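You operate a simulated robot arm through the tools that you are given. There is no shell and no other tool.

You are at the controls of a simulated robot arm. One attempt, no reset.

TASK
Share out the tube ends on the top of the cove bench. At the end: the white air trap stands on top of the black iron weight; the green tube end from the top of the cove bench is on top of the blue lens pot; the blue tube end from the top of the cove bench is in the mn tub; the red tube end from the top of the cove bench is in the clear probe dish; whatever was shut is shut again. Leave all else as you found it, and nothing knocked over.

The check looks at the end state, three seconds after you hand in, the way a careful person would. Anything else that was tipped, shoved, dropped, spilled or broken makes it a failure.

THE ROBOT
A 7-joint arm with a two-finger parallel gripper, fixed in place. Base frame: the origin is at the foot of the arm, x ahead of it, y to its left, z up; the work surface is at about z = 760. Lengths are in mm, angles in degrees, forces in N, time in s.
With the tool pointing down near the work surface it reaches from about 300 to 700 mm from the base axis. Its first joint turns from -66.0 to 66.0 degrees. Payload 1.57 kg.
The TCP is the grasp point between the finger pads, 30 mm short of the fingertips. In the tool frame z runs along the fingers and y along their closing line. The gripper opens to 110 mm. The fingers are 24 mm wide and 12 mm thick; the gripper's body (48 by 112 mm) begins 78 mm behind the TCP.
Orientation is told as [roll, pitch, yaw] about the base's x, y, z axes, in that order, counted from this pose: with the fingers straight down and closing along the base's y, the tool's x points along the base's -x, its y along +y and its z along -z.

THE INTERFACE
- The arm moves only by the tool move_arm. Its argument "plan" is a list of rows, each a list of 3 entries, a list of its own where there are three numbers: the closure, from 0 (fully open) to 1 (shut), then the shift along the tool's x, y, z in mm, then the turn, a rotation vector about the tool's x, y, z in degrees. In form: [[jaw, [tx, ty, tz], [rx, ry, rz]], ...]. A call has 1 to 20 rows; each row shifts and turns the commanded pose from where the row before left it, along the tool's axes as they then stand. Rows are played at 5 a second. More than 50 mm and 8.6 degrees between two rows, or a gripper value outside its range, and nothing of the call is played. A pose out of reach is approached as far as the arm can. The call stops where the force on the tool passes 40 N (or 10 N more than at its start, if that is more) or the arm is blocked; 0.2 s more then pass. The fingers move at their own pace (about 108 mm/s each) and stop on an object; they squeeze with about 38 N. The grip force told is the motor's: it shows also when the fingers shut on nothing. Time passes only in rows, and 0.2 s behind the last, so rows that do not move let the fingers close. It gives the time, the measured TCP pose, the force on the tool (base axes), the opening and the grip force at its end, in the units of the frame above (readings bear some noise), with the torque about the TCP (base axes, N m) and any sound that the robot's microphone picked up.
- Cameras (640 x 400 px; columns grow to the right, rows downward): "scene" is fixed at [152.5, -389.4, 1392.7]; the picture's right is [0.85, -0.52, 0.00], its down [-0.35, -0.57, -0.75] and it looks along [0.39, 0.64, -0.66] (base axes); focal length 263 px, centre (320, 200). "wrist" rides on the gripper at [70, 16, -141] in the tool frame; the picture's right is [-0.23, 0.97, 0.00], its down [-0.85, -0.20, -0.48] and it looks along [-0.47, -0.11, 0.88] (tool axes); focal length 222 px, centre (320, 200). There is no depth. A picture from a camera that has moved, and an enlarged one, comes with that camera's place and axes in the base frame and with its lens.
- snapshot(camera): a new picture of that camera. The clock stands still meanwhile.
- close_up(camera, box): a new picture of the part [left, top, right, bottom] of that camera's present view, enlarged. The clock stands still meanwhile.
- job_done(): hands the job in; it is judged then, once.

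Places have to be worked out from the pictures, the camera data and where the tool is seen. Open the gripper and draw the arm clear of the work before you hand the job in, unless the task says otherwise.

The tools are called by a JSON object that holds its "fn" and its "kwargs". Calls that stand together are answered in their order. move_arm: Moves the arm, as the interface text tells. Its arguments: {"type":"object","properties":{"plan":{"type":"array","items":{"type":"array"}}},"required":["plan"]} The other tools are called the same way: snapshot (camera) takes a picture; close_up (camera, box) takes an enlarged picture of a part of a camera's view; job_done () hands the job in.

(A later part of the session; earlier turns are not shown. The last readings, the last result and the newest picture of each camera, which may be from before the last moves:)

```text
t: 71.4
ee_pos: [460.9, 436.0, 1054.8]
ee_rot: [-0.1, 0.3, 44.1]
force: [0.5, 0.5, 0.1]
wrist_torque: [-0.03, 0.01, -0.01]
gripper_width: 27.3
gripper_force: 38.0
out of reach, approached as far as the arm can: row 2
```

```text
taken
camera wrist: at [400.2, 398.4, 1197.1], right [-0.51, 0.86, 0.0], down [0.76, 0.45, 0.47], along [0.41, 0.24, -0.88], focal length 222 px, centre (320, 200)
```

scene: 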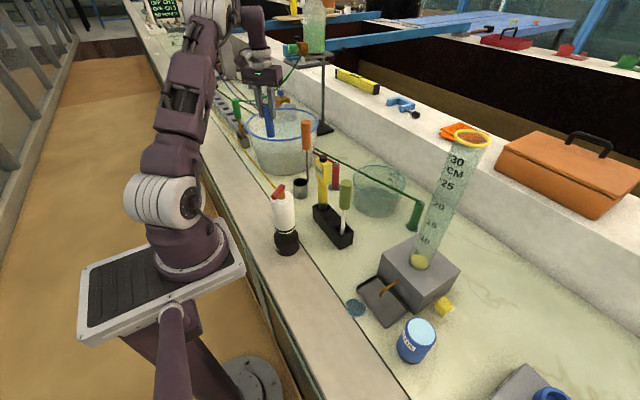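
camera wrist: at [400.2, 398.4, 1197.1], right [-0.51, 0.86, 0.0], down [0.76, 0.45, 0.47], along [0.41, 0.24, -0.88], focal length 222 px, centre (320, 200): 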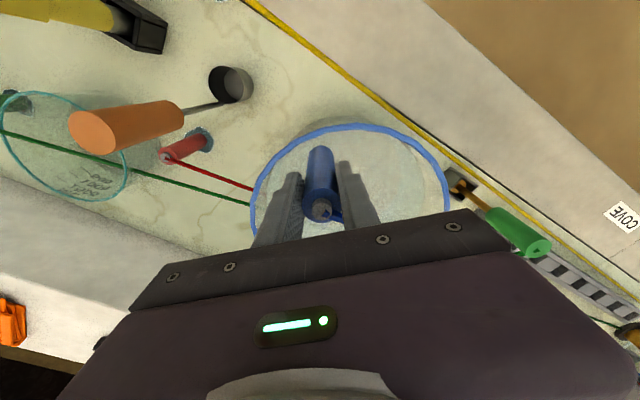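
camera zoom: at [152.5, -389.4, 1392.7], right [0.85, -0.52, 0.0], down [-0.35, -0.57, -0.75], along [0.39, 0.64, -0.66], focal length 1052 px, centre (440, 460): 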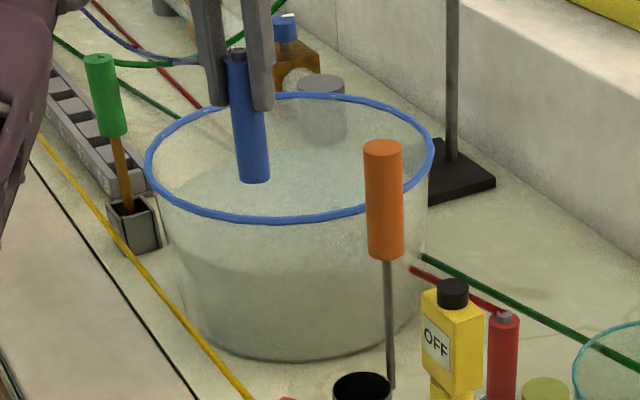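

At this height the arm's reach ends at radius 634, right at the inner rim edge (≈619 rim, end's near side ≈621). Lower positions reach farther, so I go down in small stages while moving outward: first z≈1030 (bottom ≈934, still above the rim).

{"fn": "move_arm", "kwargs": {"plan": [[1, [0, 0, 12], [0, 0, 0]], [1, [-6, 0, 0], [0, 0, 0]], [1, [0, 0, 12], [0, 0, 0]], [1, [-6, 0, 0], [0, 0, 0]], [1, [0, 0, 0], [0, 0, 0]]]}}

{"fn": "close_up", "kwargs": {"camera": "scene", "box": [240, 95, 336, 155]}}

{"fn": "close_up", "kwargs": {"camera": "wrist", "box": [230, 100, 470, 250]}}

```text
t: 72.6
ee_pos: [464.3, 444.0, 1029.0]
ee_rot: [-0.4, 0.5, 45.1]
force: [-0.2, 0.8, -1.1]
wrist_torque: [-0.03, 0.0, 0.01]
gripper_width: 26.9
gripper_force: 37.5
out of reach, approached as far as the arm can: row 2, 4
```

```text
6.67 times, centred on (288, 125) of scene
camera zoom: at [152.5, -389.4, 1392.7], right [0.85, -0.52, 0.0], down [-0.35, -0.57, -0.75], along [0.39, 0.64, -0.66], focal length 1754 px, centre (533, 700)
```

zoom: 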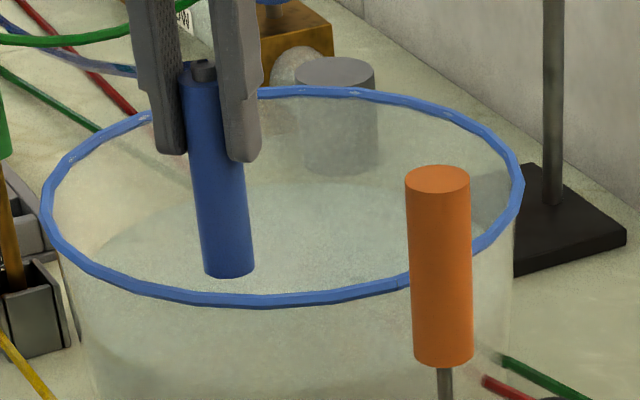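

```text
2.67 times, centred on (350, 175) of wrist
camera zoom: at [403.3, 405.6, 1171.1], right [-0.53, 0.85, -0.01], down [0.75, 0.47, 0.47], along [0.4, 0.24, -0.88], focal length 592 px, centre (240, 267)
```

zoom: 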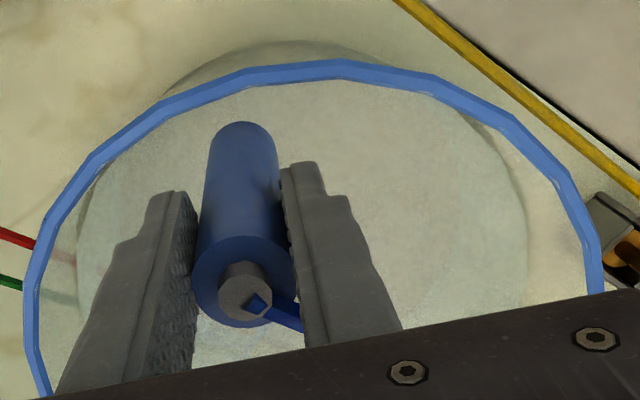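

Both views show the end's bottom inside the rim with about 15 mm to spare. I continue lowering while easing outward.

{"fn": "move_arm", "kwargs": {"plan": [[1, [0, 0, 15], [0, 0, 0]], [1, [-5, 0, 10], [0, 0, 0]], [1, [-5, 0, 10], [0, 0, 0]], [1, [-5, 0, 10], [0, 0, 0]], [1, [-5, 0, 10], [0, 0, 0]], [1, [-4, 0, 10], [0, 0, 0]], [1, [0, 0, 0], [0, 0, 0]]]}}

{"fn": "close_up", "kwargs": {"camera": "scene", "box": [240, 95, 336, 155]}}

{"fn": "close_up", "kwargs": {"camera": "wrist", "box": [230, 100, 470, 250]}}

```text
t: 74.2
ee_pos: [481.3, 450.7, 965.8]
ee_rot: [-0.1, 0.2, 44.1]
force: [0.2, -0.5, -0.4]
wrist_torque: [0.03, 0.0, -0.02]
gripper_width: 26.9
gripper_force: 36.9
out of reach, approached as far as the arm can: row 3, 4, 5
```

```text
6.67 times, centred on (288, 125) of scene
camera zoom: at [152.5, -389.4, 1392.7], right [0.85, -0.52, 0.0], down [-0.35, -0.57, -0.75], along [0.39, 0.64, -0.66], focal length 1754 px, centre (533, 700)
```

zoom: 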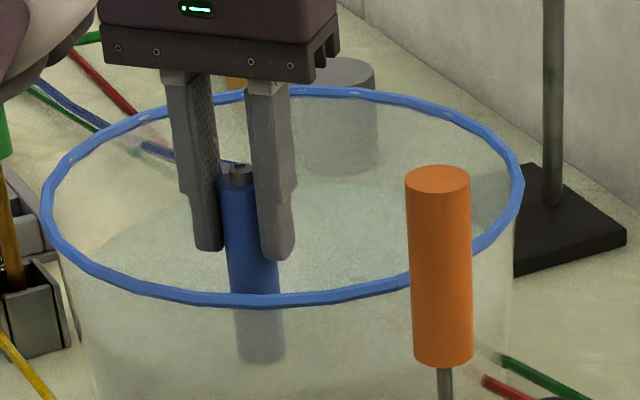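

```text
2.67 times, centred on (350, 175) of wrist
camera zoom: at [419.1, 413.9, 1107.5], right [-0.51, 0.86, 0.0], down [0.75, 0.45, 0.48], along [0.41, 0.24, -0.88], focal length 592 px, centre (240, 267)
```

zoom: 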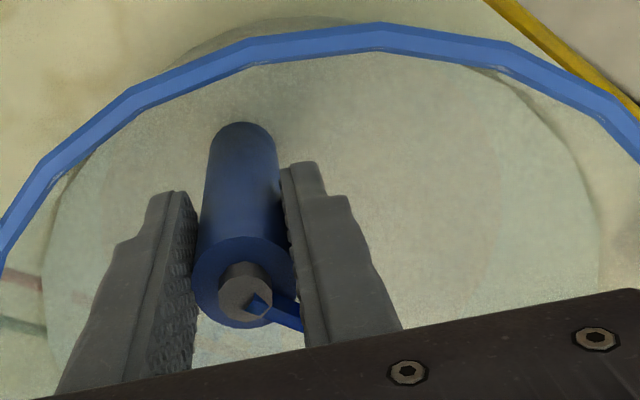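

Well inside the tub now. I lower further in moderate steps toward the bottom.

{"fn": "move_arm", "kwargs": {"plan": [[1, [-4, 2, 15], [0, 0, 0]], [1, [-4, 2, 15], [0, 0, 0]], [1, [0, 0, 15], [0, 0, 0]], [1, [0, 0, 15], [0, 0, 0]], [1, [0, 0, 15], [0, 0, 0]], [1, [0, 0, 10], [0, 0, 0]], [1, [0, 0, 0], [0, 0, 0]]]}}

{"fn": "close_up", "kwargs": {"camera": "scene", "box": [230, 85, 350, 185]}}

{"fn": "close_up", "kwargs": {"camera": "wrist", "box": [200, 60, 500, 250]}}

```text
t: 75.8
ee_pos: [481.1, 455.5, 881.5]
ee_rot: [-0.1, 0.2, 43.9]
force: [0.1, 0.3, -1.2]
wrist_torque: [0.0, 0.01, -0.04]
gripper_width: 26.9
gripper_force: 37.8
out of reach, approached as far as the arm can: row 2
```

```text
4.00 times, centred on (290, 135) of scene
camera zoom: at [152.5, -389.4, 1392.7], right [0.85, -0.52, 0.0], down [-0.35, -0.57, -0.75], along [0.39, 0.64, -0.66], focal length 1052 px, centre (440, 460)
```

zoom: 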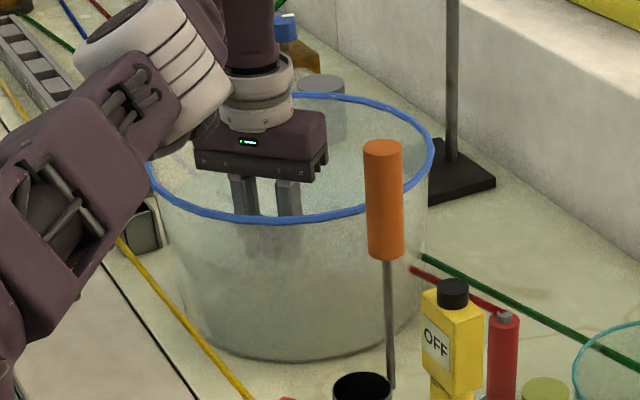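

```text
2.11 times, centred on (350, 155) of wrist
camera zoom: at [419.0, 418.1, 1022.9], right [-0.51, 0.86, 0.0], down [0.75, 0.45, 0.48], along [0.41, 0.24, -0.88], focal length 468 px, centre (257, 295)
```

zoom: 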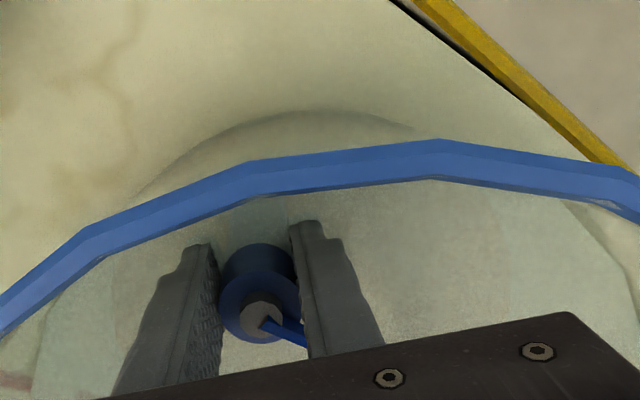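

No contact so far, bottom at ≈785. I lower in small steps, watching for contact with the tub floor.

{"fn": "move_arm", "kwargs": {"plan": [[1, [0, 0, 6], [0, 0, 0]], [1, [0, 0, 4], [0, 0, 0]], [1, [0, 0, 3], [0, 0, 0]], [1, [0, 0, 0], [0, 0, 0]]]}}

{"fn": "move_arm", "kwargs": {"plan": [[1, [0, 0, 2], [0, 0, 0]], [1, [0, 0, 0], [0, 0, 0]]]}}

{"fn": "move_arm", "kwargs": {"plan": [[1, [0, 0, 2], [0, 0, 0]], [1, [0, 0, 0], [0, 0, 0]]]}}

```text
t: 76.8
ee_pos: [479.9, 456.2, 868.1]
ee_rot: [-0.1, 0.2, 44.1]
force: [-0.2, -0.2, 0.5]
wrist_torque: [-0.02, -0.03, 0.0]
gripper_width: 27.0
gripper_force: 37.7
```

```text
t: 77.4
ee_pos: [480.0, 455.3, 865.7]
ee_rot: [-0.1, 0.2, 43.9]
force: [-0.5, -1.0, -0.7]
wrist_torque: [0.04, -0.02, 0.01]
gripper_width: 26.7
gripper_force: 37.6
```

```text
t: 78.0
ee_pos: [481.2, 454.9, 864.1]
ee_rot: [-0.1, 0.2, 44.0]
force: [-0.2, 0.2, -0.3]
wrist_torque: [0.0, 0.02, -0.04]
gripper_width: 27.1
gripper_force: 37.2
```

{"fn": "move_arm", "kwargs": {"plan": [[1, [0, 0, 1.5], [0, 0, 0]], [1, [0, 0, 0], [0, 0, 0]]]}}

{"fn": "move_arm", "kwargs": {"plan": [[1, [0, 0, 1.5], [0, 0, 0]], [1, [0, 0, 0], [0, 0, 0]]]}}

{"fn": "move_arm", "kwargs": {"plan": [[1, [0, 0, 1.5], [0, 0, 0]], [1, [0, 0, 0], [0, 0, 0]]]}}

```text
t: 78.6
ee_pos: [479.9, 454.9, 861.4]
ee_rot: [-0.2, 0.1, 44.1]
force: [0.2, 0.1, -1.0]
wrist_torque: [-0.01, 0.0, -0.01]
gripper_width: 27.0
gripper_force: 37.7
```

```text
t: 79.2
ee_pos: [479.3, 455.8, 860.7]
ee_rot: [-0.1, 0.3, 44.0]
force: [-1.5, 0.1, 5.1]
wrist_torque: [0.11, 0.09, 0.02]
gripper_width: 26.9
gripper_force: 37.8
```

```text
t: 79.8
ee_pos: [480.8, 455.4, 860.4]
ee_rot: [-0.1, 0.0, 43.9]
force: [-5.0, -1.8, 26.7]
wrist_torque: [0.08, 0.26, 0.02]
gripper_width: 27.3
gripper_force: 38.0
```

Floor contact at TCP z≈860. I ease off 1 mm and open the fingers.

{"fn": "move_arm", "kwargs": {"plan": [[1, [0, 0, -1], [0, 0, 0]], [0.74, [0, 0, 0], [0, 0, 0]], [0.7, [0, 0, 0], [0, 0, 0]], [0.65, [0, 0, 0], [0, 0, 0]], [0.6, [0, 0, 0], [0, 0, 0]], [0.55, [0, 0, 0], [0, 0, 0]], [0.55, [0, 0, 0], [0, 0, 0]]]}}

{"fn": "close_up", "kwargs": {"camera": "wrist", "box": [200, 60, 500, 250]}}

```text
t: 81.4
ee_pos: [480.0, 455.9, 858.9]
ee_rot: [0.0, 0.2, 44.1]
force: [0.0, -0.3, 0.8]
wrist_torque: [0.01, -0.01, -0.02]
gripper_width: 49.4
gripper_force: 0.1
```

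```text
2.11 times, centred on (350, 155) of wrist
camera zoom: at [419.3, 418.6, 1001.7], right [-0.51, 0.86, 0.0], down [0.75, 0.45, 0.48], along [0.41, 0.24, -0.88], focal length 468 px, centre (257, 295)
```

zoom: 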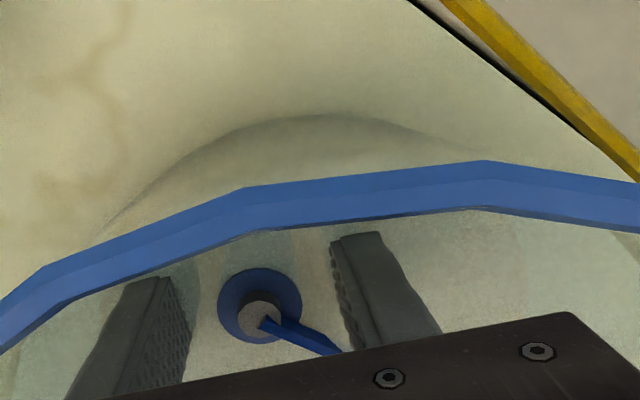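

Blue end stands freely in the tub. I lift straight up past the rim, then draw inward while rising.

{"fn": "move_arm", "kwargs": {"plan": [[0.55, [0, 0, -15], [0, 0, 0]], [0.55, [0, 0, -30], [0, 0, 0]], [0.55, [0, 0, -30], [0, 0, 0]], [0.55, [0, 0, -30], [0, 0, 0]], [0.55, [10, 0, -20], [0, 0, 0]], [0.55, [10, 0, -20], [0, 0, 0]], [0.55, [15, 0, -25], [0, 0, 0]], [0.55, [25, 0, -30], [0, 0, 0]], [0.55, [40, 0, -20], [0, 0, 0]], [0.55, [45, 0, 0], [0, 0, 0]], [0.55, [45, 0, 0], [0, 0, 0]], [0.55, [0, 0, 0], [0, 0, 0]]]}}

{"fn": "snapshot", "kwargs": {"camera": "scene"}}

{"fn": "close_up", "kwargs": {"camera": "scene", "box": [230, 85, 350, 185]}}

{"fn": "snapshot", "kwargs": {"camera": "wrist"}}

```text
t: 84.0
ee_pos: [345.1, 324.8, 1081.3]
ee_rot: [-0.1, 0.3, 43.9]
force: [0.4, -0.7, 0.4]
wrist_torque: [0.0, -0.02, 0.01]
gripper_width: 49.7
gripper_force: 0.1
```

```text
taken
```

scene: 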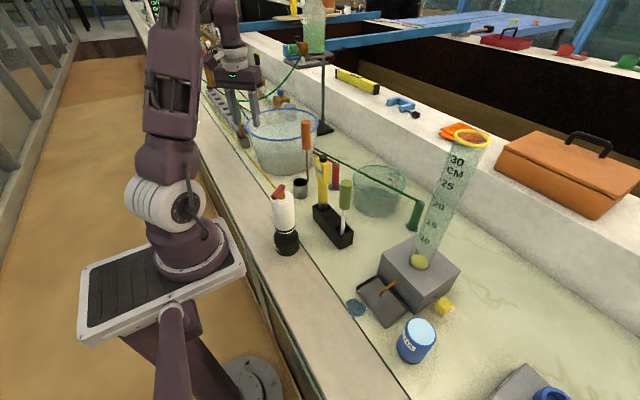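

```text
4.00 times, centred on (290, 135) of scene
camera zoom: at [152.5, -389.5, 1392.7], right [0.85, -0.52, 0.0], down [-0.35, -0.57, -0.75], along [0.39, 0.64, -0.66], focal length 1052 px, centre (440, 460)
```

zoom: 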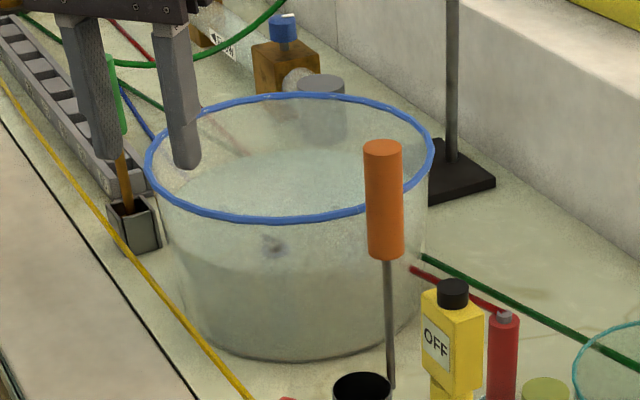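

```text
taken
camera wrist: at [282.7, 286.6, 1223.0], right [-0.51, 0.86, 0.0], down [0.76, 0.45, 0.48], along [0.41, 0.24, -0.88], focal length 222 px, centre (320, 200)
```

wrist: 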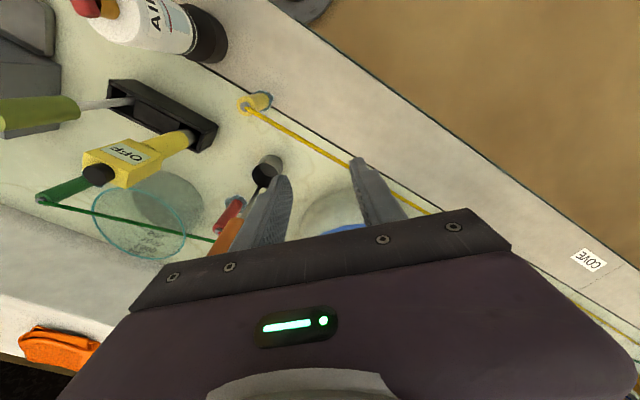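

Blue end rests in the tub (only its nub shows through the murky water). Next is red at about (612,257); reaching out there stretches the arm over other tall items, so I first go to az ≈23°, r≈450 and inspect the arm's posture.

{"fn": "move_arm", "kwargs": {"plan": [[0.55, [13.6, -39.3, 0], [0, 0, 0]], [0.55, [13.6, -39.3, 0], [0, 0, 0]], [0.55, [13.6, -39.3, 0], [0, 0, 0]], [0.55, [13.6, -39.3, 0], [0, 0, 0]], [0.55, [0, 0, 0], [0, 0, 7]], [0.55, [0, 0, 0], [0, 0, 7]], [0.55, [0, 0, 0], [0, 0, 7]], [0.55, [0, 0, 0], [0, 0, 0]]]}}

{"fn": "snapshot", "kwargs": {"camera": "scene"}}

{"fn": "snapshot", "kwargs": {"camera": "wrist"}}

```text
t: 85.8
ee_pos: [414.3, 173.7, 1080.4]
ee_rot: [-0.2, 0.2, 23.0]
force: [0.3, -0.3, -0.3]
wrist_torque: [-0.01, -0.01, -0.04]
gripper_width: 49.5
gripper_force: 0.1
```

```text
taken
```

scene: 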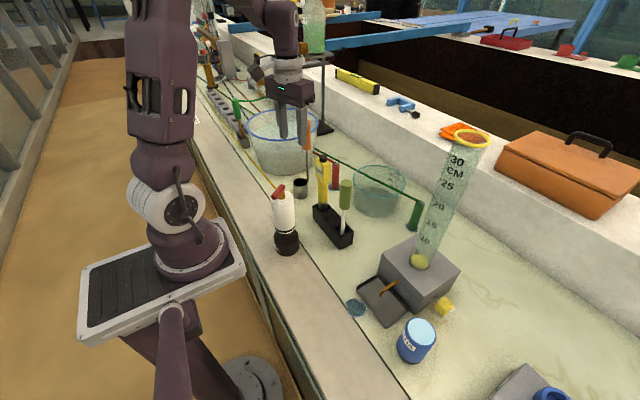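

```text
taken
camera wrist: at [344.1, 161.2, 1222.9], right [-0.17, 0.99, 0.0], down [0.87, 0.15, 0.48], along [0.47, 0.08, -0.88], focal length 222 px, centre (320, 200)
```

wrist: 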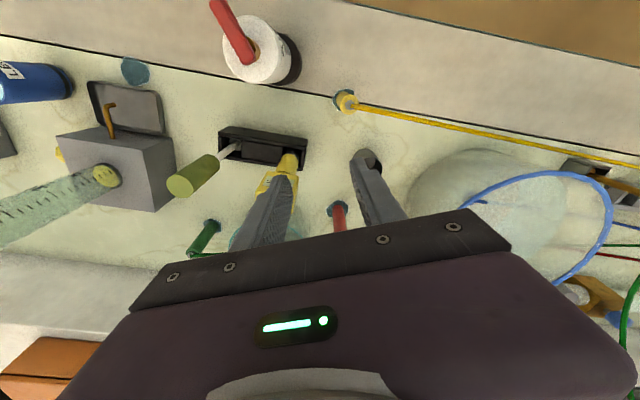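

Clear so far. I extend outward along this bearing to r≈600 at the same height and photograph the arm.

{"fn": "move_arm", "kwargs": {"plan": [[0.55, [-40, 0, 0], [0, 0, 0]], [0.55, [-40, 0, 0], [0, 0, 0]], [0.55, [-40, 0, 0], [0, 0, 0]], [0.55, [-30, 0, 0], [0, 0, 0]], [0.55, [0, 0, 0], [0, 0, 0]]]}}

{"fn": "snapshot", "kwargs": {"camera": "scene"}}

{"fn": "snapshot", "kwargs": {"camera": "wrist"}}

```text
t: 87.0
ee_pos: [552.2, 232.7, 1082.0]
ee_rot: [-0.2, 0.2, 23.0]
force: [0.3, 0.0, 0.4]
wrist_torque: [-0.01, -0.01, 0.01]
gripper_width: 49.4
gripper_force: 0.1
```

```text
taken
```

scene: 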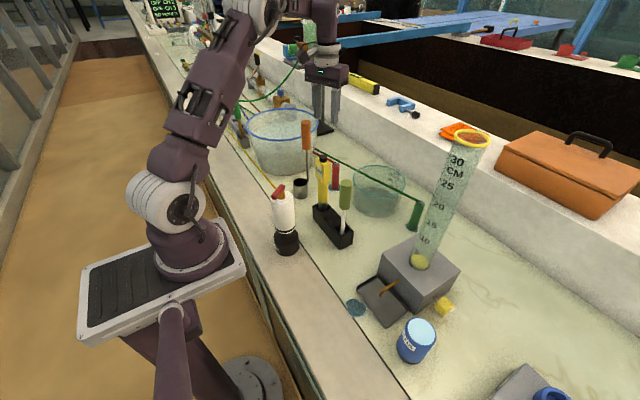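

```text
taken
camera wrist: at [481.8, 220.5, 1223.2], right [-0.17, 0.99, 0.0], down [0.87, 0.15, 0.48], along [0.47, 0.08, -0.88], focal length 222 px, centre (320, 200)
```

wrist: 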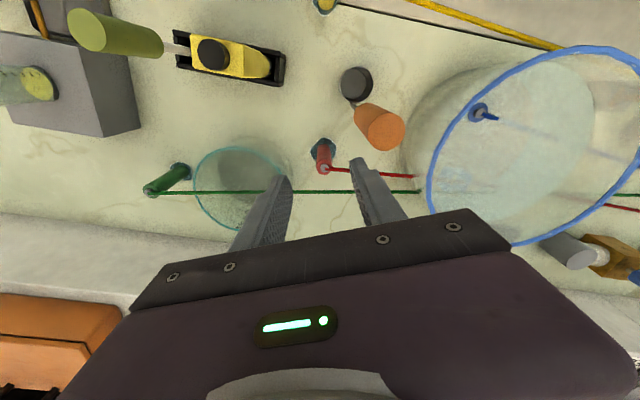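

The elbow stays high and clear. From this vantage I zoom in on red, the dish and green to get better coordinates.

{"fn": "close_up", "kwargs": {"camera": "wrist", "box": [270, 120, 398, 200]}}

{"fn": "close_up", "kwargs": {"camera": "wrist", "box": [130, 130, 290, 230]}}

```text
5.00 times, centred on (334, 160) of wrist
camera zoom: at [481.8, 220.5, 1223.2], right [-0.17, 0.99, 0.0], down [0.87, 0.15, 0.48], along [0.47, 0.08, -0.88], focal length 1111 px, centre (250, 400)
```

zoom: 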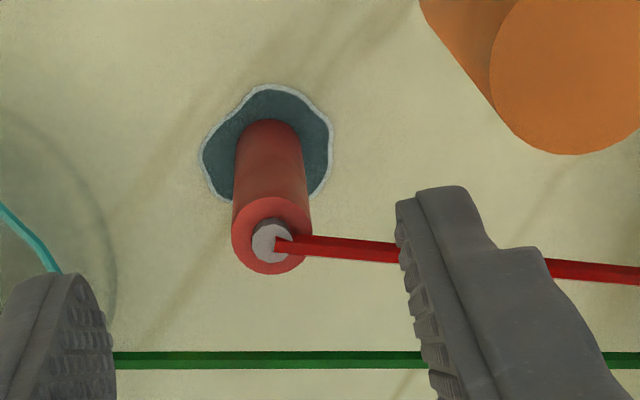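

```text
4.00 times, centred on (210, 180) of wrist
camera zoom: at [481.8, 220.5, 1223.2], right [-0.17, 0.99, 0.0], down [0.87, 0.15, 0.48], along [0.47, 0.08, -0.88], focal length 888 px, centre (760, 280)
```

zoom: 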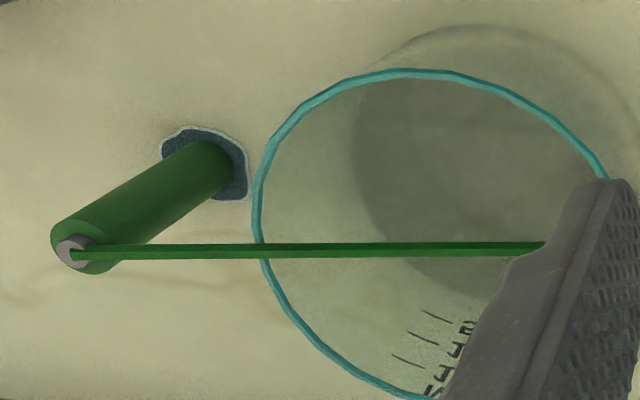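

Red is at about (610,250), top z≈870; green ≈(708,-49); dish centre ≈(679,105) with rim radius ≈84. I turn to yaw 90 (camera away from the orange probe) and step out to hover over red at z≈987.

{"fn": "move_arm", "kwargs": {"plan": [[0.45, [0, 0, 0], [0, 0, -8.4]], [0.45, [0, 0, 0], [0, 0, -8.4]], [0.45, [0, 0, 0], [0, 0, -8.4]], [0.45, [0, 0, 0], [0, 0, -8.4]], [0.45, [0, 0, 0], [0, 0, -8.4]], [0.45, [0, 0, 0], [0, 0, -8.4]], [0.45, [0, 0, 0], [0, 0, -8.4]], [0.45, [0, 0, 0], [0, 0, -8.2]], [0.45, [-5, -20, 0], [0, 0, 0]], [0.45, [-4, -13, 30], [0, 0, 0]], [0.45, [-4, -13, 30], [0, 0, 0]], [0.45, [-5, -12, 35], [0, 0, 0]], [0.45, [0, 0, 0], [0, 0, 0]]]}}

{"fn": "snapshot", "kwargs": {"camera": "scene"}}

{"fn": "snapshot", "kwargs": {"camera": "wrist"}}

```text
t: 89.8
ee_pos: [610.3, 250.0, 985.2]
ee_rot: [0.1, 0.3, 90.0]
force: [-0.3, -0.1, 0.6]
wrist_torque: [0.01, -0.04, 0.0]
gripper_width: 60.7
gripper_force: 0.1
```

```text
taken
```

scene: 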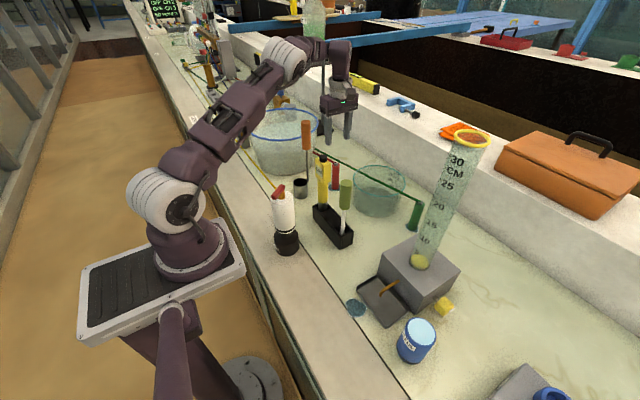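

```text
taken
camera wrist: at [594.4, 180.2, 1127.5], right [-0.97, 0.23, 0.0], down [0.2, 0.86, 0.47], along [0.11, 0.46, -0.88], focal length 222 px, centre (320, 200)
```

wrist: 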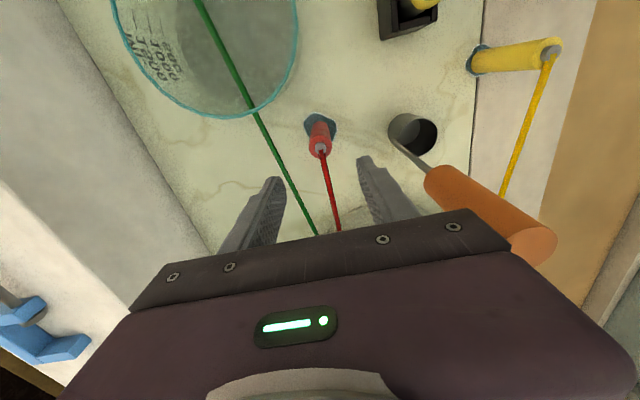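

Aligned over red within a millimetre. I descend in stages, checking the arm against the orange probe and trap.

{"fn": "move_arm", "kwargs": {"plan": [[0.45, [0, 0, 25], [0, 0, 0]], [0.45, [0, 0, 25], [0, 0, 0]], [0.45, [0, 0, 20], [0, 0, 0]], [0.45, [0, 0, 0], [0, 0, 0]]]}}

{"fn": "snapshot", "kwargs": {"camera": "scene"}}

{"fn": "close_up", "kwargs": {"camera": "scene", "box": [240, 60, 400, 200]}}

{"fn": "snapshot", "kwargs": {"camera": "wrist"}}

```text
t: 90.8
ee_pos: [610.5, 250.6, 915.7]
ee_rot: [0.1, 0.3, 90.1]
force: [0.0, -0.4, 0.3]
wrist_torque: [-0.01, 0.01, 0.0]
gripper_width: 60.5
gripper_force: 0.0
```

```text
taken
```

scene: 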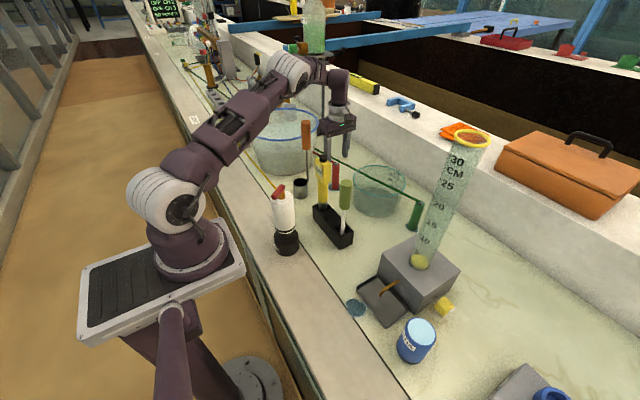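

```text
2.86 times, centred on (320, 130) of scene
camera zoom: at [152.5, -389.4, 1392.7], right [0.85, -0.52, 0.0], down [-0.35, -0.57, -0.75], along [0.39, 0.64, -0.66], focal length 752 px, centre (320, 400)
```

zoom: 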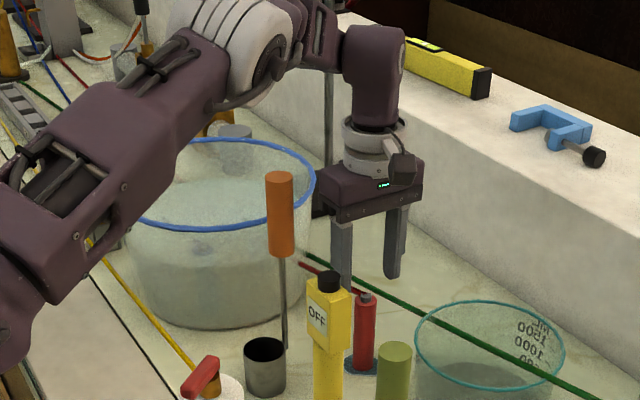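

```text
taken
camera wrist: at [594.0, 179.8, 1057.7], right [-0.97, 0.23, 0.0], down [0.2, 0.86, 0.48], along [0.11, 0.46, -0.88], focal length 222 px, centre (320, 200)
```

wrist: 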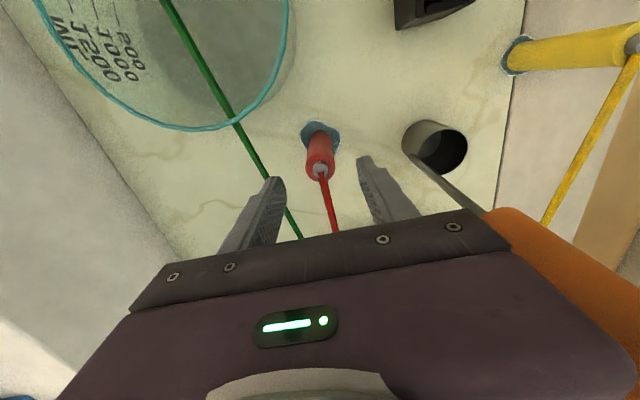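

The elbow sits at about z≈1210 now, well above the probe (top ≈1042) and the trap (≈995). I descend another 30 mm and re-check.

{"fn": "move_arm", "kwargs": {"plan": [[0.45, [0, 0, 15], [0, 0, 0]], [0.45, [0, 0, 15], [0, 0, 0]], [0.45, [0, 0, 0], [0, 0, 0]]]}}

{"fn": "close_up", "kwargs": {"camera": "scene", "box": [200, 60, 400, 220]}}

{"fn": "snapshot", "kwargs": {"camera": "wrist"}}

```text
t: 91.6
ee_pos: [610.5, 249.0, 885.1]
ee_rot: [-0.1, 0.2, 90.0]
force: [0.8, -1.2, -0.5]
wrist_torque: [0.01, -0.01, 0.0]
gripper_width: 60.6
gripper_force: 0.0
```

```text
2.50 times, centred on (300, 140) of scene
camera zoom: at [152.5, -389.4, 1392.7], right [0.85, -0.52, 0.0], down [-0.35, -0.57, -0.75], along [0.39, 0.64, -0.66], focal length 658 px, centre (370, 350)
```

zoom: 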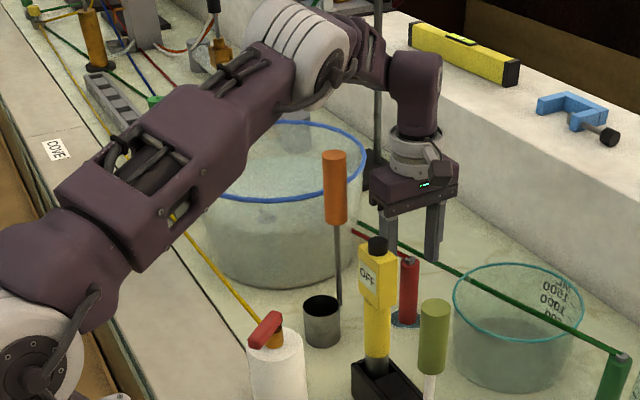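

```text
taken
camera wrist: at [594.0, 179.6, 1027.2], right [-0.97, 0.23, 0.0], down [0.2, 0.86, 0.47], along [0.11, 0.46, -0.88], focal length 222 px, centre (320, 200)
```

wrist: 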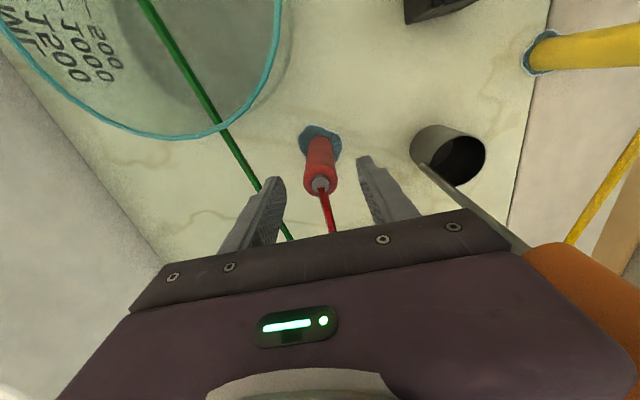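

The elbow remains at z≈1200, so clearance is ample. I descend the last 28 mm and grip red.

{"fn": "move_arm", "kwargs": {"plan": [[0.45, [0, 0, 15], [0, 0, 0]], [0.45, [0, 0, 14], [0, 0, 0]], [0.45, [0, 0, 0], [0, 0, 0]]]}}

{"fn": "snapshot", "kwargs": {"camera": "wrist"}}

{"fn": "close_up", "kwargs": {"camera": "scene", "box": [280, 120, 376, 200]}}

```text
t: 92.4
ee_pos: [610.8, 249.8, 857.2]
ee_rot: [0.1, 0.2, 90.0]
force: [-0.4, -0.5, 0.3]
wrist_torque: [0.01, 0.01, -0.01]
gripper_width: 60.6
gripper_force: 0.0
```

```text
taken
camera wrist: at [593.9, 179.3, 998.7], right [-0.97, 0.23, 0.0], down [0.2, 0.86, 0.47], along [0.11, 0.46, -0.88], focal length 222 px, centre (320, 200)
```

wrist: 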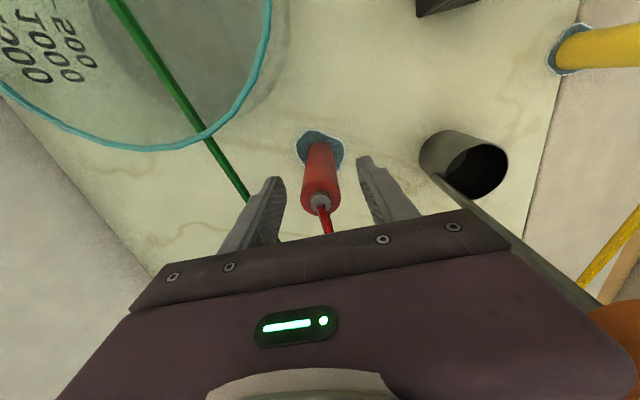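

```text
5.00 times, centred on (328, 160) of scene
camera zoom: at [152.5, -389.4, 1392.7], right [0.85, -0.52, 0.0], down [-0.35, -0.57, -0.75], along [0.39, 0.64, -0.66], focal length 1315 px, centre (280, 400)
```

zoom: 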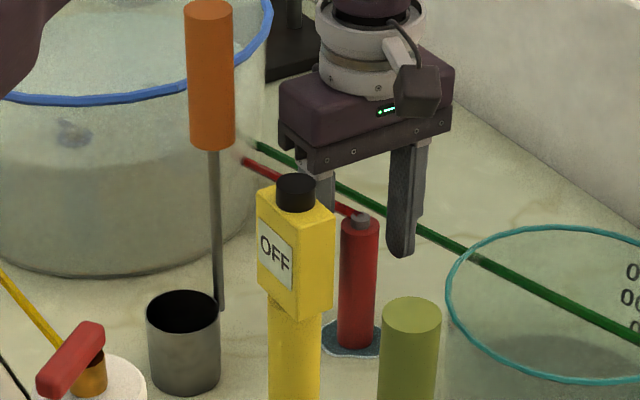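

Red is centred between the fingers. I close.

{"fn": "move_arm", "kwargs": {"plan": [[0.6, [0, 0, 0], [0, 0, 0]], [0.7, [0, 0, 0], [0, 0, 0]], [0.85, [0, 0, 0], [0, 0, 0]], [1, [0, 0, 0], [0, 0, 0]], [1, [0, 0, 0], [0, 0, 0]], [1, [0, 0, 0], [0, 0, 0]]]}}

```text
t: 93.8
ee_pos: [609.5, 249.9, 857.0]
ee_rot: [0.0, 0.2, 90.0]
force: [-1.4, 0.2, -0.8]
wrist_torque: [-0.01, 0.03, 0.01]
gripper_width: 26.8
gripper_force: 37.7
```

Held at 26.8 mm. I lift straight up to z≈985 (end bottom ≈888, above the dish rim) and check.

{"fn": "move_arm", "kwargs": {"plan": [[1, [0, 0, -8], [0, 0, 0]], [1, [0, 0, -25], [0, 0, 0]], [1, [0, 0, -30], [0, 0, 0]], [1, [0, 0, -35], [0, 0, 0]], [1, [0, 0, -30], [0, 0, 0]], [1, [0, 0, 0], [0, 0, 0]]]}}

{"fn": "snapshot", "kwargs": {"camera": "scene"}}

```text
t: 95.2
ee_pos: [610.0, 250.9, 985.7]
ee_rot: [0.1, 0.2, 90.0]
force: [-0.6, 0.2, -1.2]
wrist_torque: [0.01, 0.02, 0.02]
gripper_width: 27.0
gripper_force: 37.7
```

```text
taken
```

scene: 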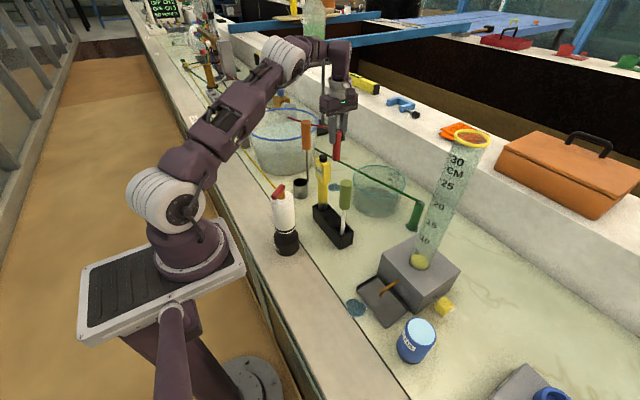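

Red is held. I move partway toward the dish and rotate to about yaw 10 so the fingers will open along the dish's wider direction.

{"fn": "move_arm", "kwargs": {"plan": [[1, [33, -6, 0], [0, 0, 0]], [1, [33, -6, 0], [0, 0, 0]], [1, [0, 0, 0], [0, 0, 8]], [1, [0, 0, 0], [0, 0, 8]], [1, [0, 0, 0], [0, 0, 8]], [1, [0, 0, 0], [0, 0, 8]], [1, [0, 0, 0], [0, 0, 8]], [1, [0, 0, 0], [0, 0, 8]], [1, [0, 0, 0], [0, 0, 8]], [1, [0, 0, 0], [0, 0, 8]], [1, [0, 0, 0], [0, 0, 8]], [1, [0, 0, 0], [0, 0, 8]], [1, [0, 0, 0], [0, 0, 0]]]}}

{"fn": "snapshot", "kwargs": {"camera": "wrist"}}

{"fn": "close_up", "kwargs": {"camera": "scene", "box": [280, 90, 440, 230]}}

```text
t: 98.0
ee_pos: [621.8, 185.5, 984.1]
ee_rot: [-0.2, 0.1, 9.9]
force: [0.4, -0.1, -1.0]
wrist_torque: [0.01, -0.02, -0.03]
gripper_width: 27.1
gripper_force: 37.3
```

```text
taken
camera wrist: at [550.9, 187.7, 1126.2], right [0.06, 1.0, 0.0], down [0.88, -0.05, 0.48], along [0.48, -0.03, -0.88], focal length 222 px, centre (320, 200)
```

wrist: 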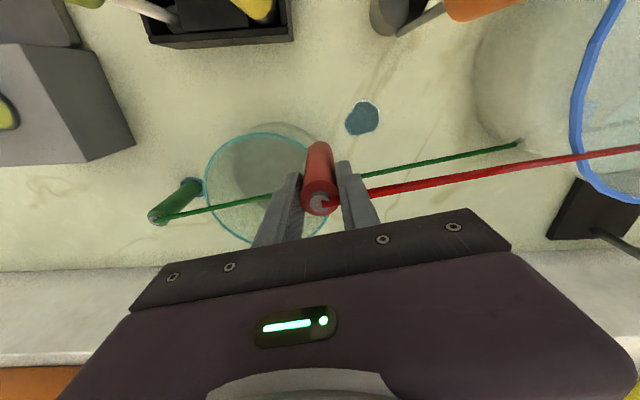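

```text
2.86 times, centred on (360, 160) of scene
camera zoom: at [152.5, -389.4, 1392.7], right [0.85, -0.52, 0.0], down [-0.35, -0.57, -0.75], along [0.39, 0.64, -0.66], focal length 752 px, centre (206, 314)
```

zoom: 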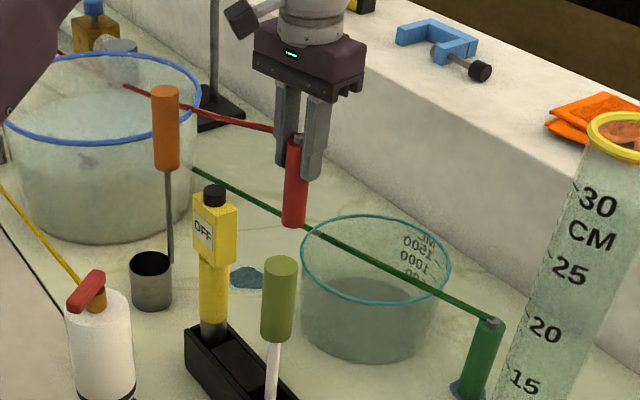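

I zoom on the dish from here to locate its rim relative to the held end.

{"fn": "close_up", "kwargs": {"camera": "wrist", "box": [180, 110, 372, 250]}}

```text
2.86 times, centred on (276, 180) of wrist
camera zoom: at [550.9, 187.7, 1126.2], right [0.06, 1.0, 0.0], down [0.88, -0.05, 0.48], along [0.48, -0.03, -0.88], focal length 635 px, centre (446, 257)
```

zoom: 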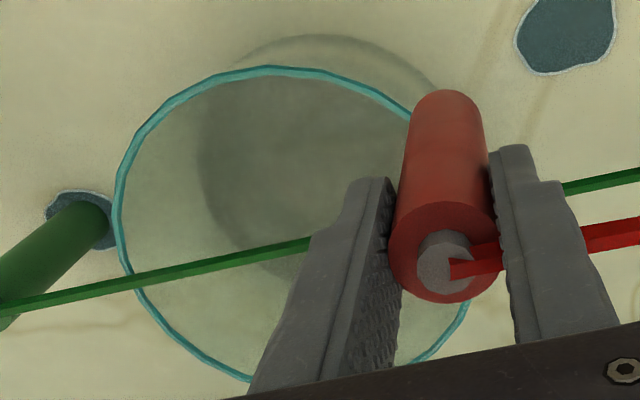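

Dish centre comes out ≈(677,108), rim radius ≈83, rim z≈863. I move over its near half to about (643,112), keeping the end's bottom ~25 mm above the rim.

{"fn": "move_arm", "kwargs": {"plan": [[1, [-4, -38, 0], [0, 0, 0]], [1, [-4, -38, 0], [0, 0, 0]], [1, [0, 0, 0], [0, 0, 0]]]}}

{"fn": "snapshot", "kwargs": {"camera": "wrist"}}

{"fn": "close_up", "kwargs": {"camera": "scene", "box": [300, 110, 440, 230]}}

{"fn": "snapshot", "kwargs": {"camera": "scene"}}

```text
t: 98.8
ee_pos: [643.6, 109.4, 985.5]
ee_rot: [-0.2, 0.1, 9.9]
force: [0.4, 0.3, -1.3]
wrist_torque: [0.0, 0.0, -0.03]
gripper_width: 26.9
gripper_force: 37.9
```

```text
taken
camera wrist: at [572.6, 113.2, 1127.2], right [0.06, 1.0, 0.0], down [0.88, -0.05, 0.48], along [0.48, -0.03, -0.88], focal length 222 px, centre (320, 200)
```

wrist: 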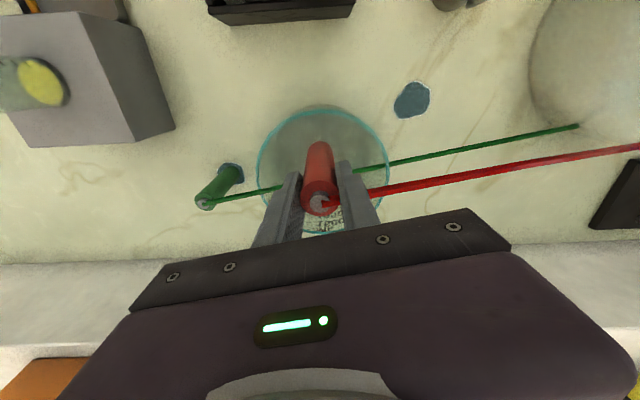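

```text
3.33 times, centred on (370, 170) of scene
camera zoom: at [152.5, -389.4, 1392.7], right [0.85, -0.52, 0.0], down [-0.35, -0.57, -0.75], along [0.39, 0.64, -0.66], focal length 877 px, centre (153, 300)
```

zoom: 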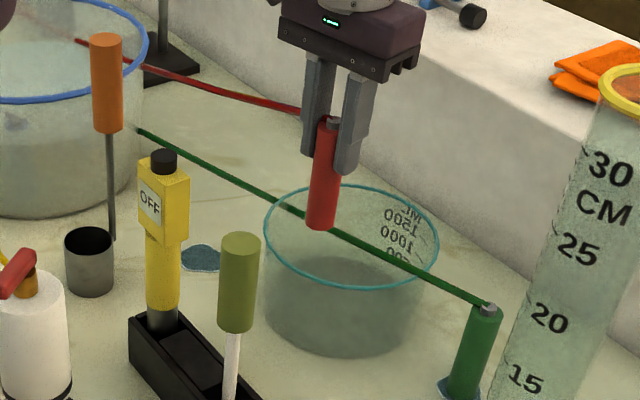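

```text
taken
```

scene: 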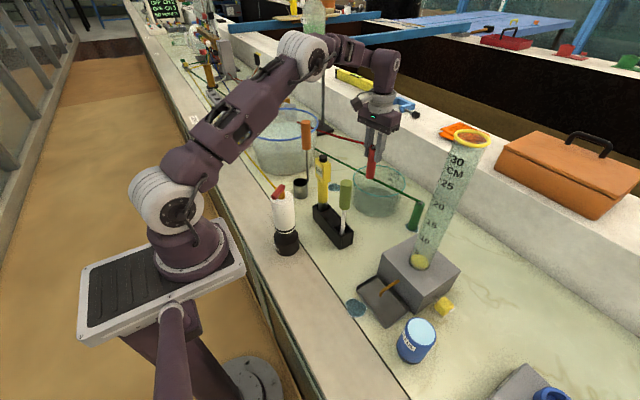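

The red end hangs over the dish's near half with good margins. I lower it in steps.

{"fn": "move_arm", "kwargs": {"plan": [[1, [0, 0, 25], [0, 0, 0]], [1, [0, 0, 25], [0, 0, 0]], [1, [0, 0, 25], [0, 0, 0]], [1, [0, 0, 20], [0, 0, 0]], [1, [0, 0, 0], [0, 0, 0]]]}}

{"fn": "snapshot", "kwargs": {"camera": "wrist"}}

{"fn": "snapshot", "kwargs": {"camera": "scene"}}

```text
t: 100.0
ee_pos: [644.6, 109.7, 890.9]
ee_rot: [-0.2, 0.1, 10.0]
force: [-0.6, 0.1, -0.6]
wrist_torque: [0.01, 0.01, -0.02]
gripper_width: 26.7
gripper_force: 37.4
```

```text
taken
camera wrist: at [572.0, 113.2, 1031.8], right [0.05, 1.0, 0.0], down [0.88, -0.05, 0.48], along [0.48, -0.03, -0.88], focal length 222 px, centre (320, 200)
```

wrist: 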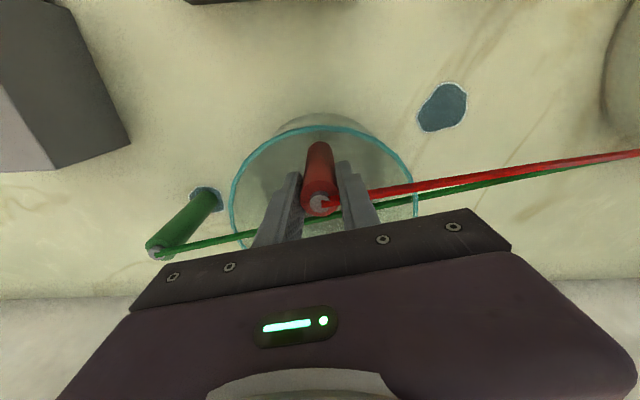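

```text
taken
```

scene: 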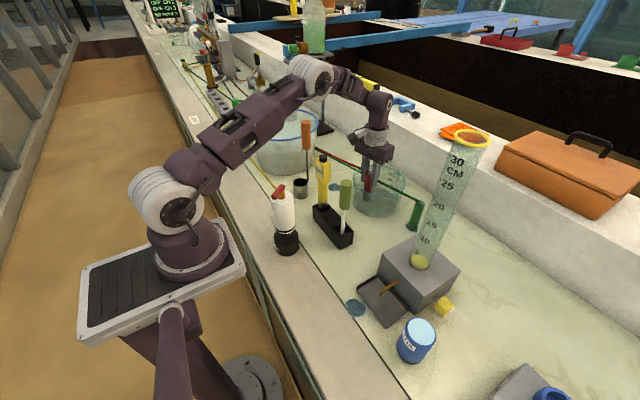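

No contact yet; end's bottom ≈794. I continue with smaller steps to find the dish floor.

{"fn": "move_arm", "kwargs": {"plan": [[1, [0, 0, 10], [0, 0, 0]], [1, [0, 0, 8], [0, 0, 0]], [1, [0, 0, 0], [0, 0, 0]]]}}

{"fn": "move_arm", "kwargs": {"plan": [[1, [0, 0, 3], [0, 0, 0]], [1, [0, 0, 0], [0, 0, 0]]]}}

{"fn": "move_arm", "kwargs": {"plan": [[1, [0, 0, 2], [0, 0, 0]], [1, [0, 0, 0], [0, 0, 0]]]}}

{"fn": "move_arm", "kwargs": {"plan": [[1, [0, 0, 2], [0, 0, 0]], [1, [0, 0, 0], [0, 0, 0]]]}}

```text
t: 100.8
ee_pos: [643.1, 110.5, 872.2]
ee_rot: [-0.3, 0.0, 9.9]
force: [-0.6, 0.7, -0.3]
wrist_torque: [0.0, 0.0, 0.02]
gripper_width: 27.1
gripper_force: 38.0
```

```text
t: 101.4
ee_pos: [643.5, 110.0, 869.5]
ee_rot: [-0.2, 0.1, 9.9]
force: [-0.3, 0.4, -1.4]
wrist_torque: [0.02, -0.01, 0.01]
gripper_width: 27.0
gripper_force: 37.0
```

```text
t: 102.0
ee_pos: [643.3, 108.3, 867.7]
ee_rot: [-0.2, 0.1, 9.9]
force: [0.1, 0.2, -0.6]
wrist_torque: [0.01, 0.01, -0.01]
gripper_width: 27.0
gripper_force: 37.6
```

```text
t: 102.6
ee_pos: [642.6, 110.5, 865.1]
ee_rot: [-0.2, 0.1, 10.0]
force: [0.2, 1.0, -0.6]
wrist_torque: [-0.01, -0.05, 0.01]
gripper_width: 27.0
gripper_force: 38.0
```

{"fn": "move_arm", "kwargs": {"plan": [[1, [0, 0, 1.5], [0, 0, 0]], [1, [0, 0, 0], [0, 0, 0]]]}}

{"fn": "move_arm", "kwargs": {"plan": [[1, [0, 0, 1.5], [0, 0, 0]], [1, [0, 0, 0], [0, 0, 0]]]}}

{"fn": "move_arm", "kwargs": {"plan": [[1, [0, 0, 1], [0, 0, 0]], [1, [0, 0, 0], [0, 0, 0]]]}}

```text
t: 103.2
ee_pos: [643.7, 110.0, 862.9]
ee_rot: [-0.3, 0.1, 9.9]
force: [-0.6, 0.2, -1.3]
wrist_torque: [0.0, 0.01, 0.02]
gripper_width: 26.8
gripper_force: 37.5
```

```text
t: 103.8
ee_pos: [643.3, 109.5, 862.8]
ee_rot: [-0.2, 0.2, 10.1]
force: [0.4, -1.0, -0.8]
wrist_torque: [0.01, -0.02, -0.01]
gripper_width: 26.8
gripper_force: 37.3
```

```text
t: 104.4
ee_pos: [642.4, 109.9, 861.2]
ee_rot: [-0.1, 0.1, 10.1]
force: [0.9, -0.2, -0.8]
wrist_torque: [-0.02, 0.01, -0.02]
gripper_width: 26.9
gripper_force: 37.6
```

{"fn": "move_arm", "kwargs": {"plan": [[1, [0, 0, 1], [0, 0, 0]], [1, [0, 0, 0], [0, 0, 0]]]}}

{"fn": "move_arm", "kwargs": {"plan": [[1, [0, 0, 1], [0, 0, 0]], [1, [0, 0, 0], [0, 0, 0]]]}}

```text
t: 105.0
ee_pos: [644.0, 109.7, 861.4]
ee_rot: [-0.2, 0.1, 10.1]
force: [-3.3, -0.7, 12.8]
wrist_torque: [0.03, 0.34, 0.0]
gripper_width: 27.1
gripper_force: 37.4
```

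```text
t: 105.6
ee_pos: [644.6, 110.2, 860.1]
ee_rot: [-0.3, -0.1, 9.9]
force: [-4.2, -0.9, 26.4]
wrist_torque: [0.05, 0.34, 0.03]
gripper_width: 27.0
gripper_force: 37.2
```

Floor contact at TCP z≈861. I ease up 1 mm and open to about 46 mm.

{"fn": "move_arm", "kwargs": {"plan": [[1, [0, 0, -1.2], [0, 0, 0]], [0.74, [0, 0, 0], [0, 0, 0]], [0.7, [0, 0, 0], [0, 0, 0]], [0.65, [0, 0, 0], [0, 0, 0]], [0.6, [0, 0, 0], [0, 0, 0]], [0.58, [0, 0, 0], [0, 0, 0]], [0.58, [0, 0, 0], [0, 0, 0]]]}}

{"fn": "snapshot", "kwargs": {"camera": "wrist"}}

{"fn": "close_up", "kwargs": {"camera": "scene", "box": [320, 130, 440, 230]}}

```text
t: 107.2
ee_pos: [643.2, 109.7, 860.7]
ee_rot: [-0.2, 0.2, 9.9]
force: [0.5, -0.9, 0.1]
wrist_torque: [0.0, 0.0, 0.02]
gripper_width: 46.2
gripper_force: 0.1
```

```text
taken
camera wrist: at [571.8, 113.2, 1002.0], right [0.06, 1.0, 0.0], down [0.88, -0.05, 0.48], along [0.48, -0.03, -0.88], focal length 222 px, centre (320, 200)
```

wrist: 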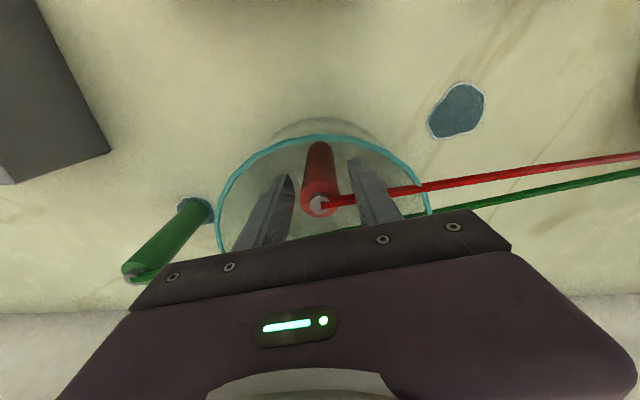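

```text
4.00 times, centred on (380, 180) of scene
camera zoom: at [152.5, -389.4, 1392.7], right [0.85, -0.52, 0.0], down [-0.35, -0.57, -0.75], along [0.39, 0.64, -0.66], focal length 1052 px, centre (80, 280)
```

zoom: 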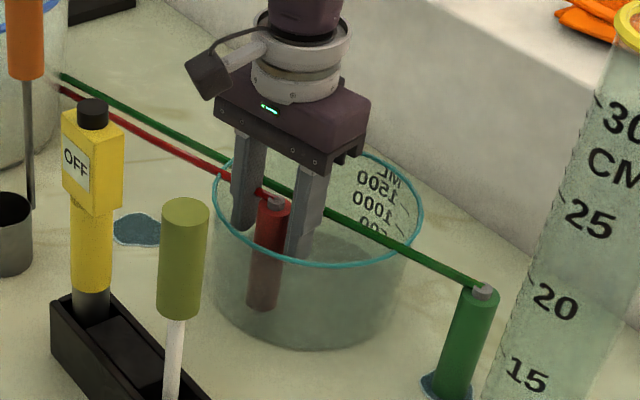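

Red stands in the dish. I lift the open fingers straight up out of the dish.

{"fn": "move_arm", "kwargs": {"plan": [[0.58, [0, 0, -12], [0, 0, 0]], [0.58, [0, 0, -25], [0, 0, 0]], [0.58, [0, 0, -30], [0, 0, 0]], [0.58, [0, 0, -30], [0, 0, 0]], [0.58, [0, 0, -28], [0, 0, 0]], [0.58, [0, 0, 0], [0, 0, 0]]]}}

{"fn": "snapshot", "kwargs": {"camera": "wrist"}}

{"fn": "close_up", "kwargs": {"camera": "scene", "box": [320, 130, 440, 230]}}

```text
t: 108.6
ee_pos: [643.1, 108.6, 984.7]
ee_rot: [-0.2, 0.0, 10.0]
force: [-0.4, -0.1, 0.8]
wrist_torque: [-0.02, 0.0, 0.0]
gripper_width: 46.1
gripper_force: 0.0
```

```text
taken
camera wrist: at [571.3, 113.3, 1126.9], right [0.06, 1.0, 0.0], down [0.88, -0.05, 0.48], along [0.48, -0.03, -0.88], focal length 222 px, centre (320, 200)
```

wrist: 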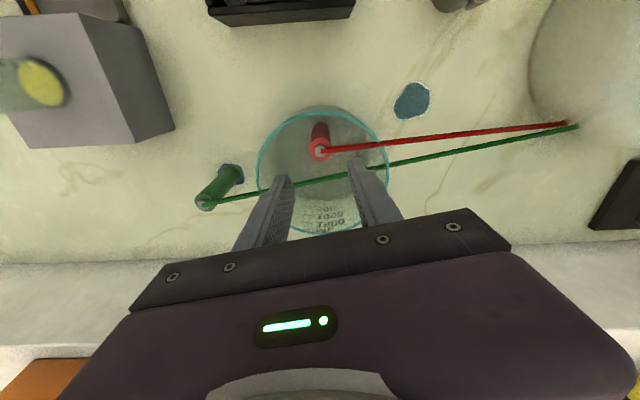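

```text
4.00 times, centred on (380, 180) of scene
camera zoom: at [152.5, -389.4, 1392.7], right [0.85, -0.52, 0.0], down [-0.35, -0.57, -0.75], along [0.39, 0.64, -0.66], focal length 1052 px, centre (80, 280)
```

zoom: 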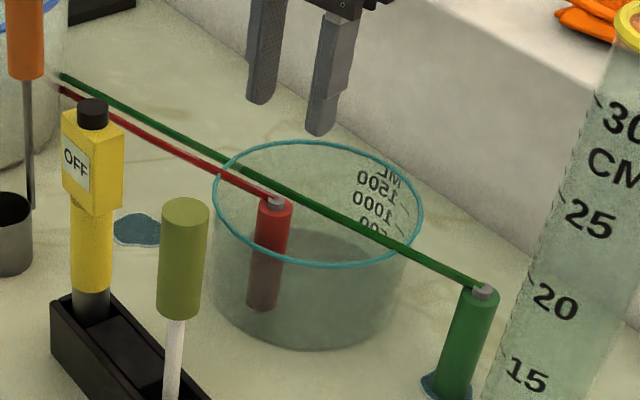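

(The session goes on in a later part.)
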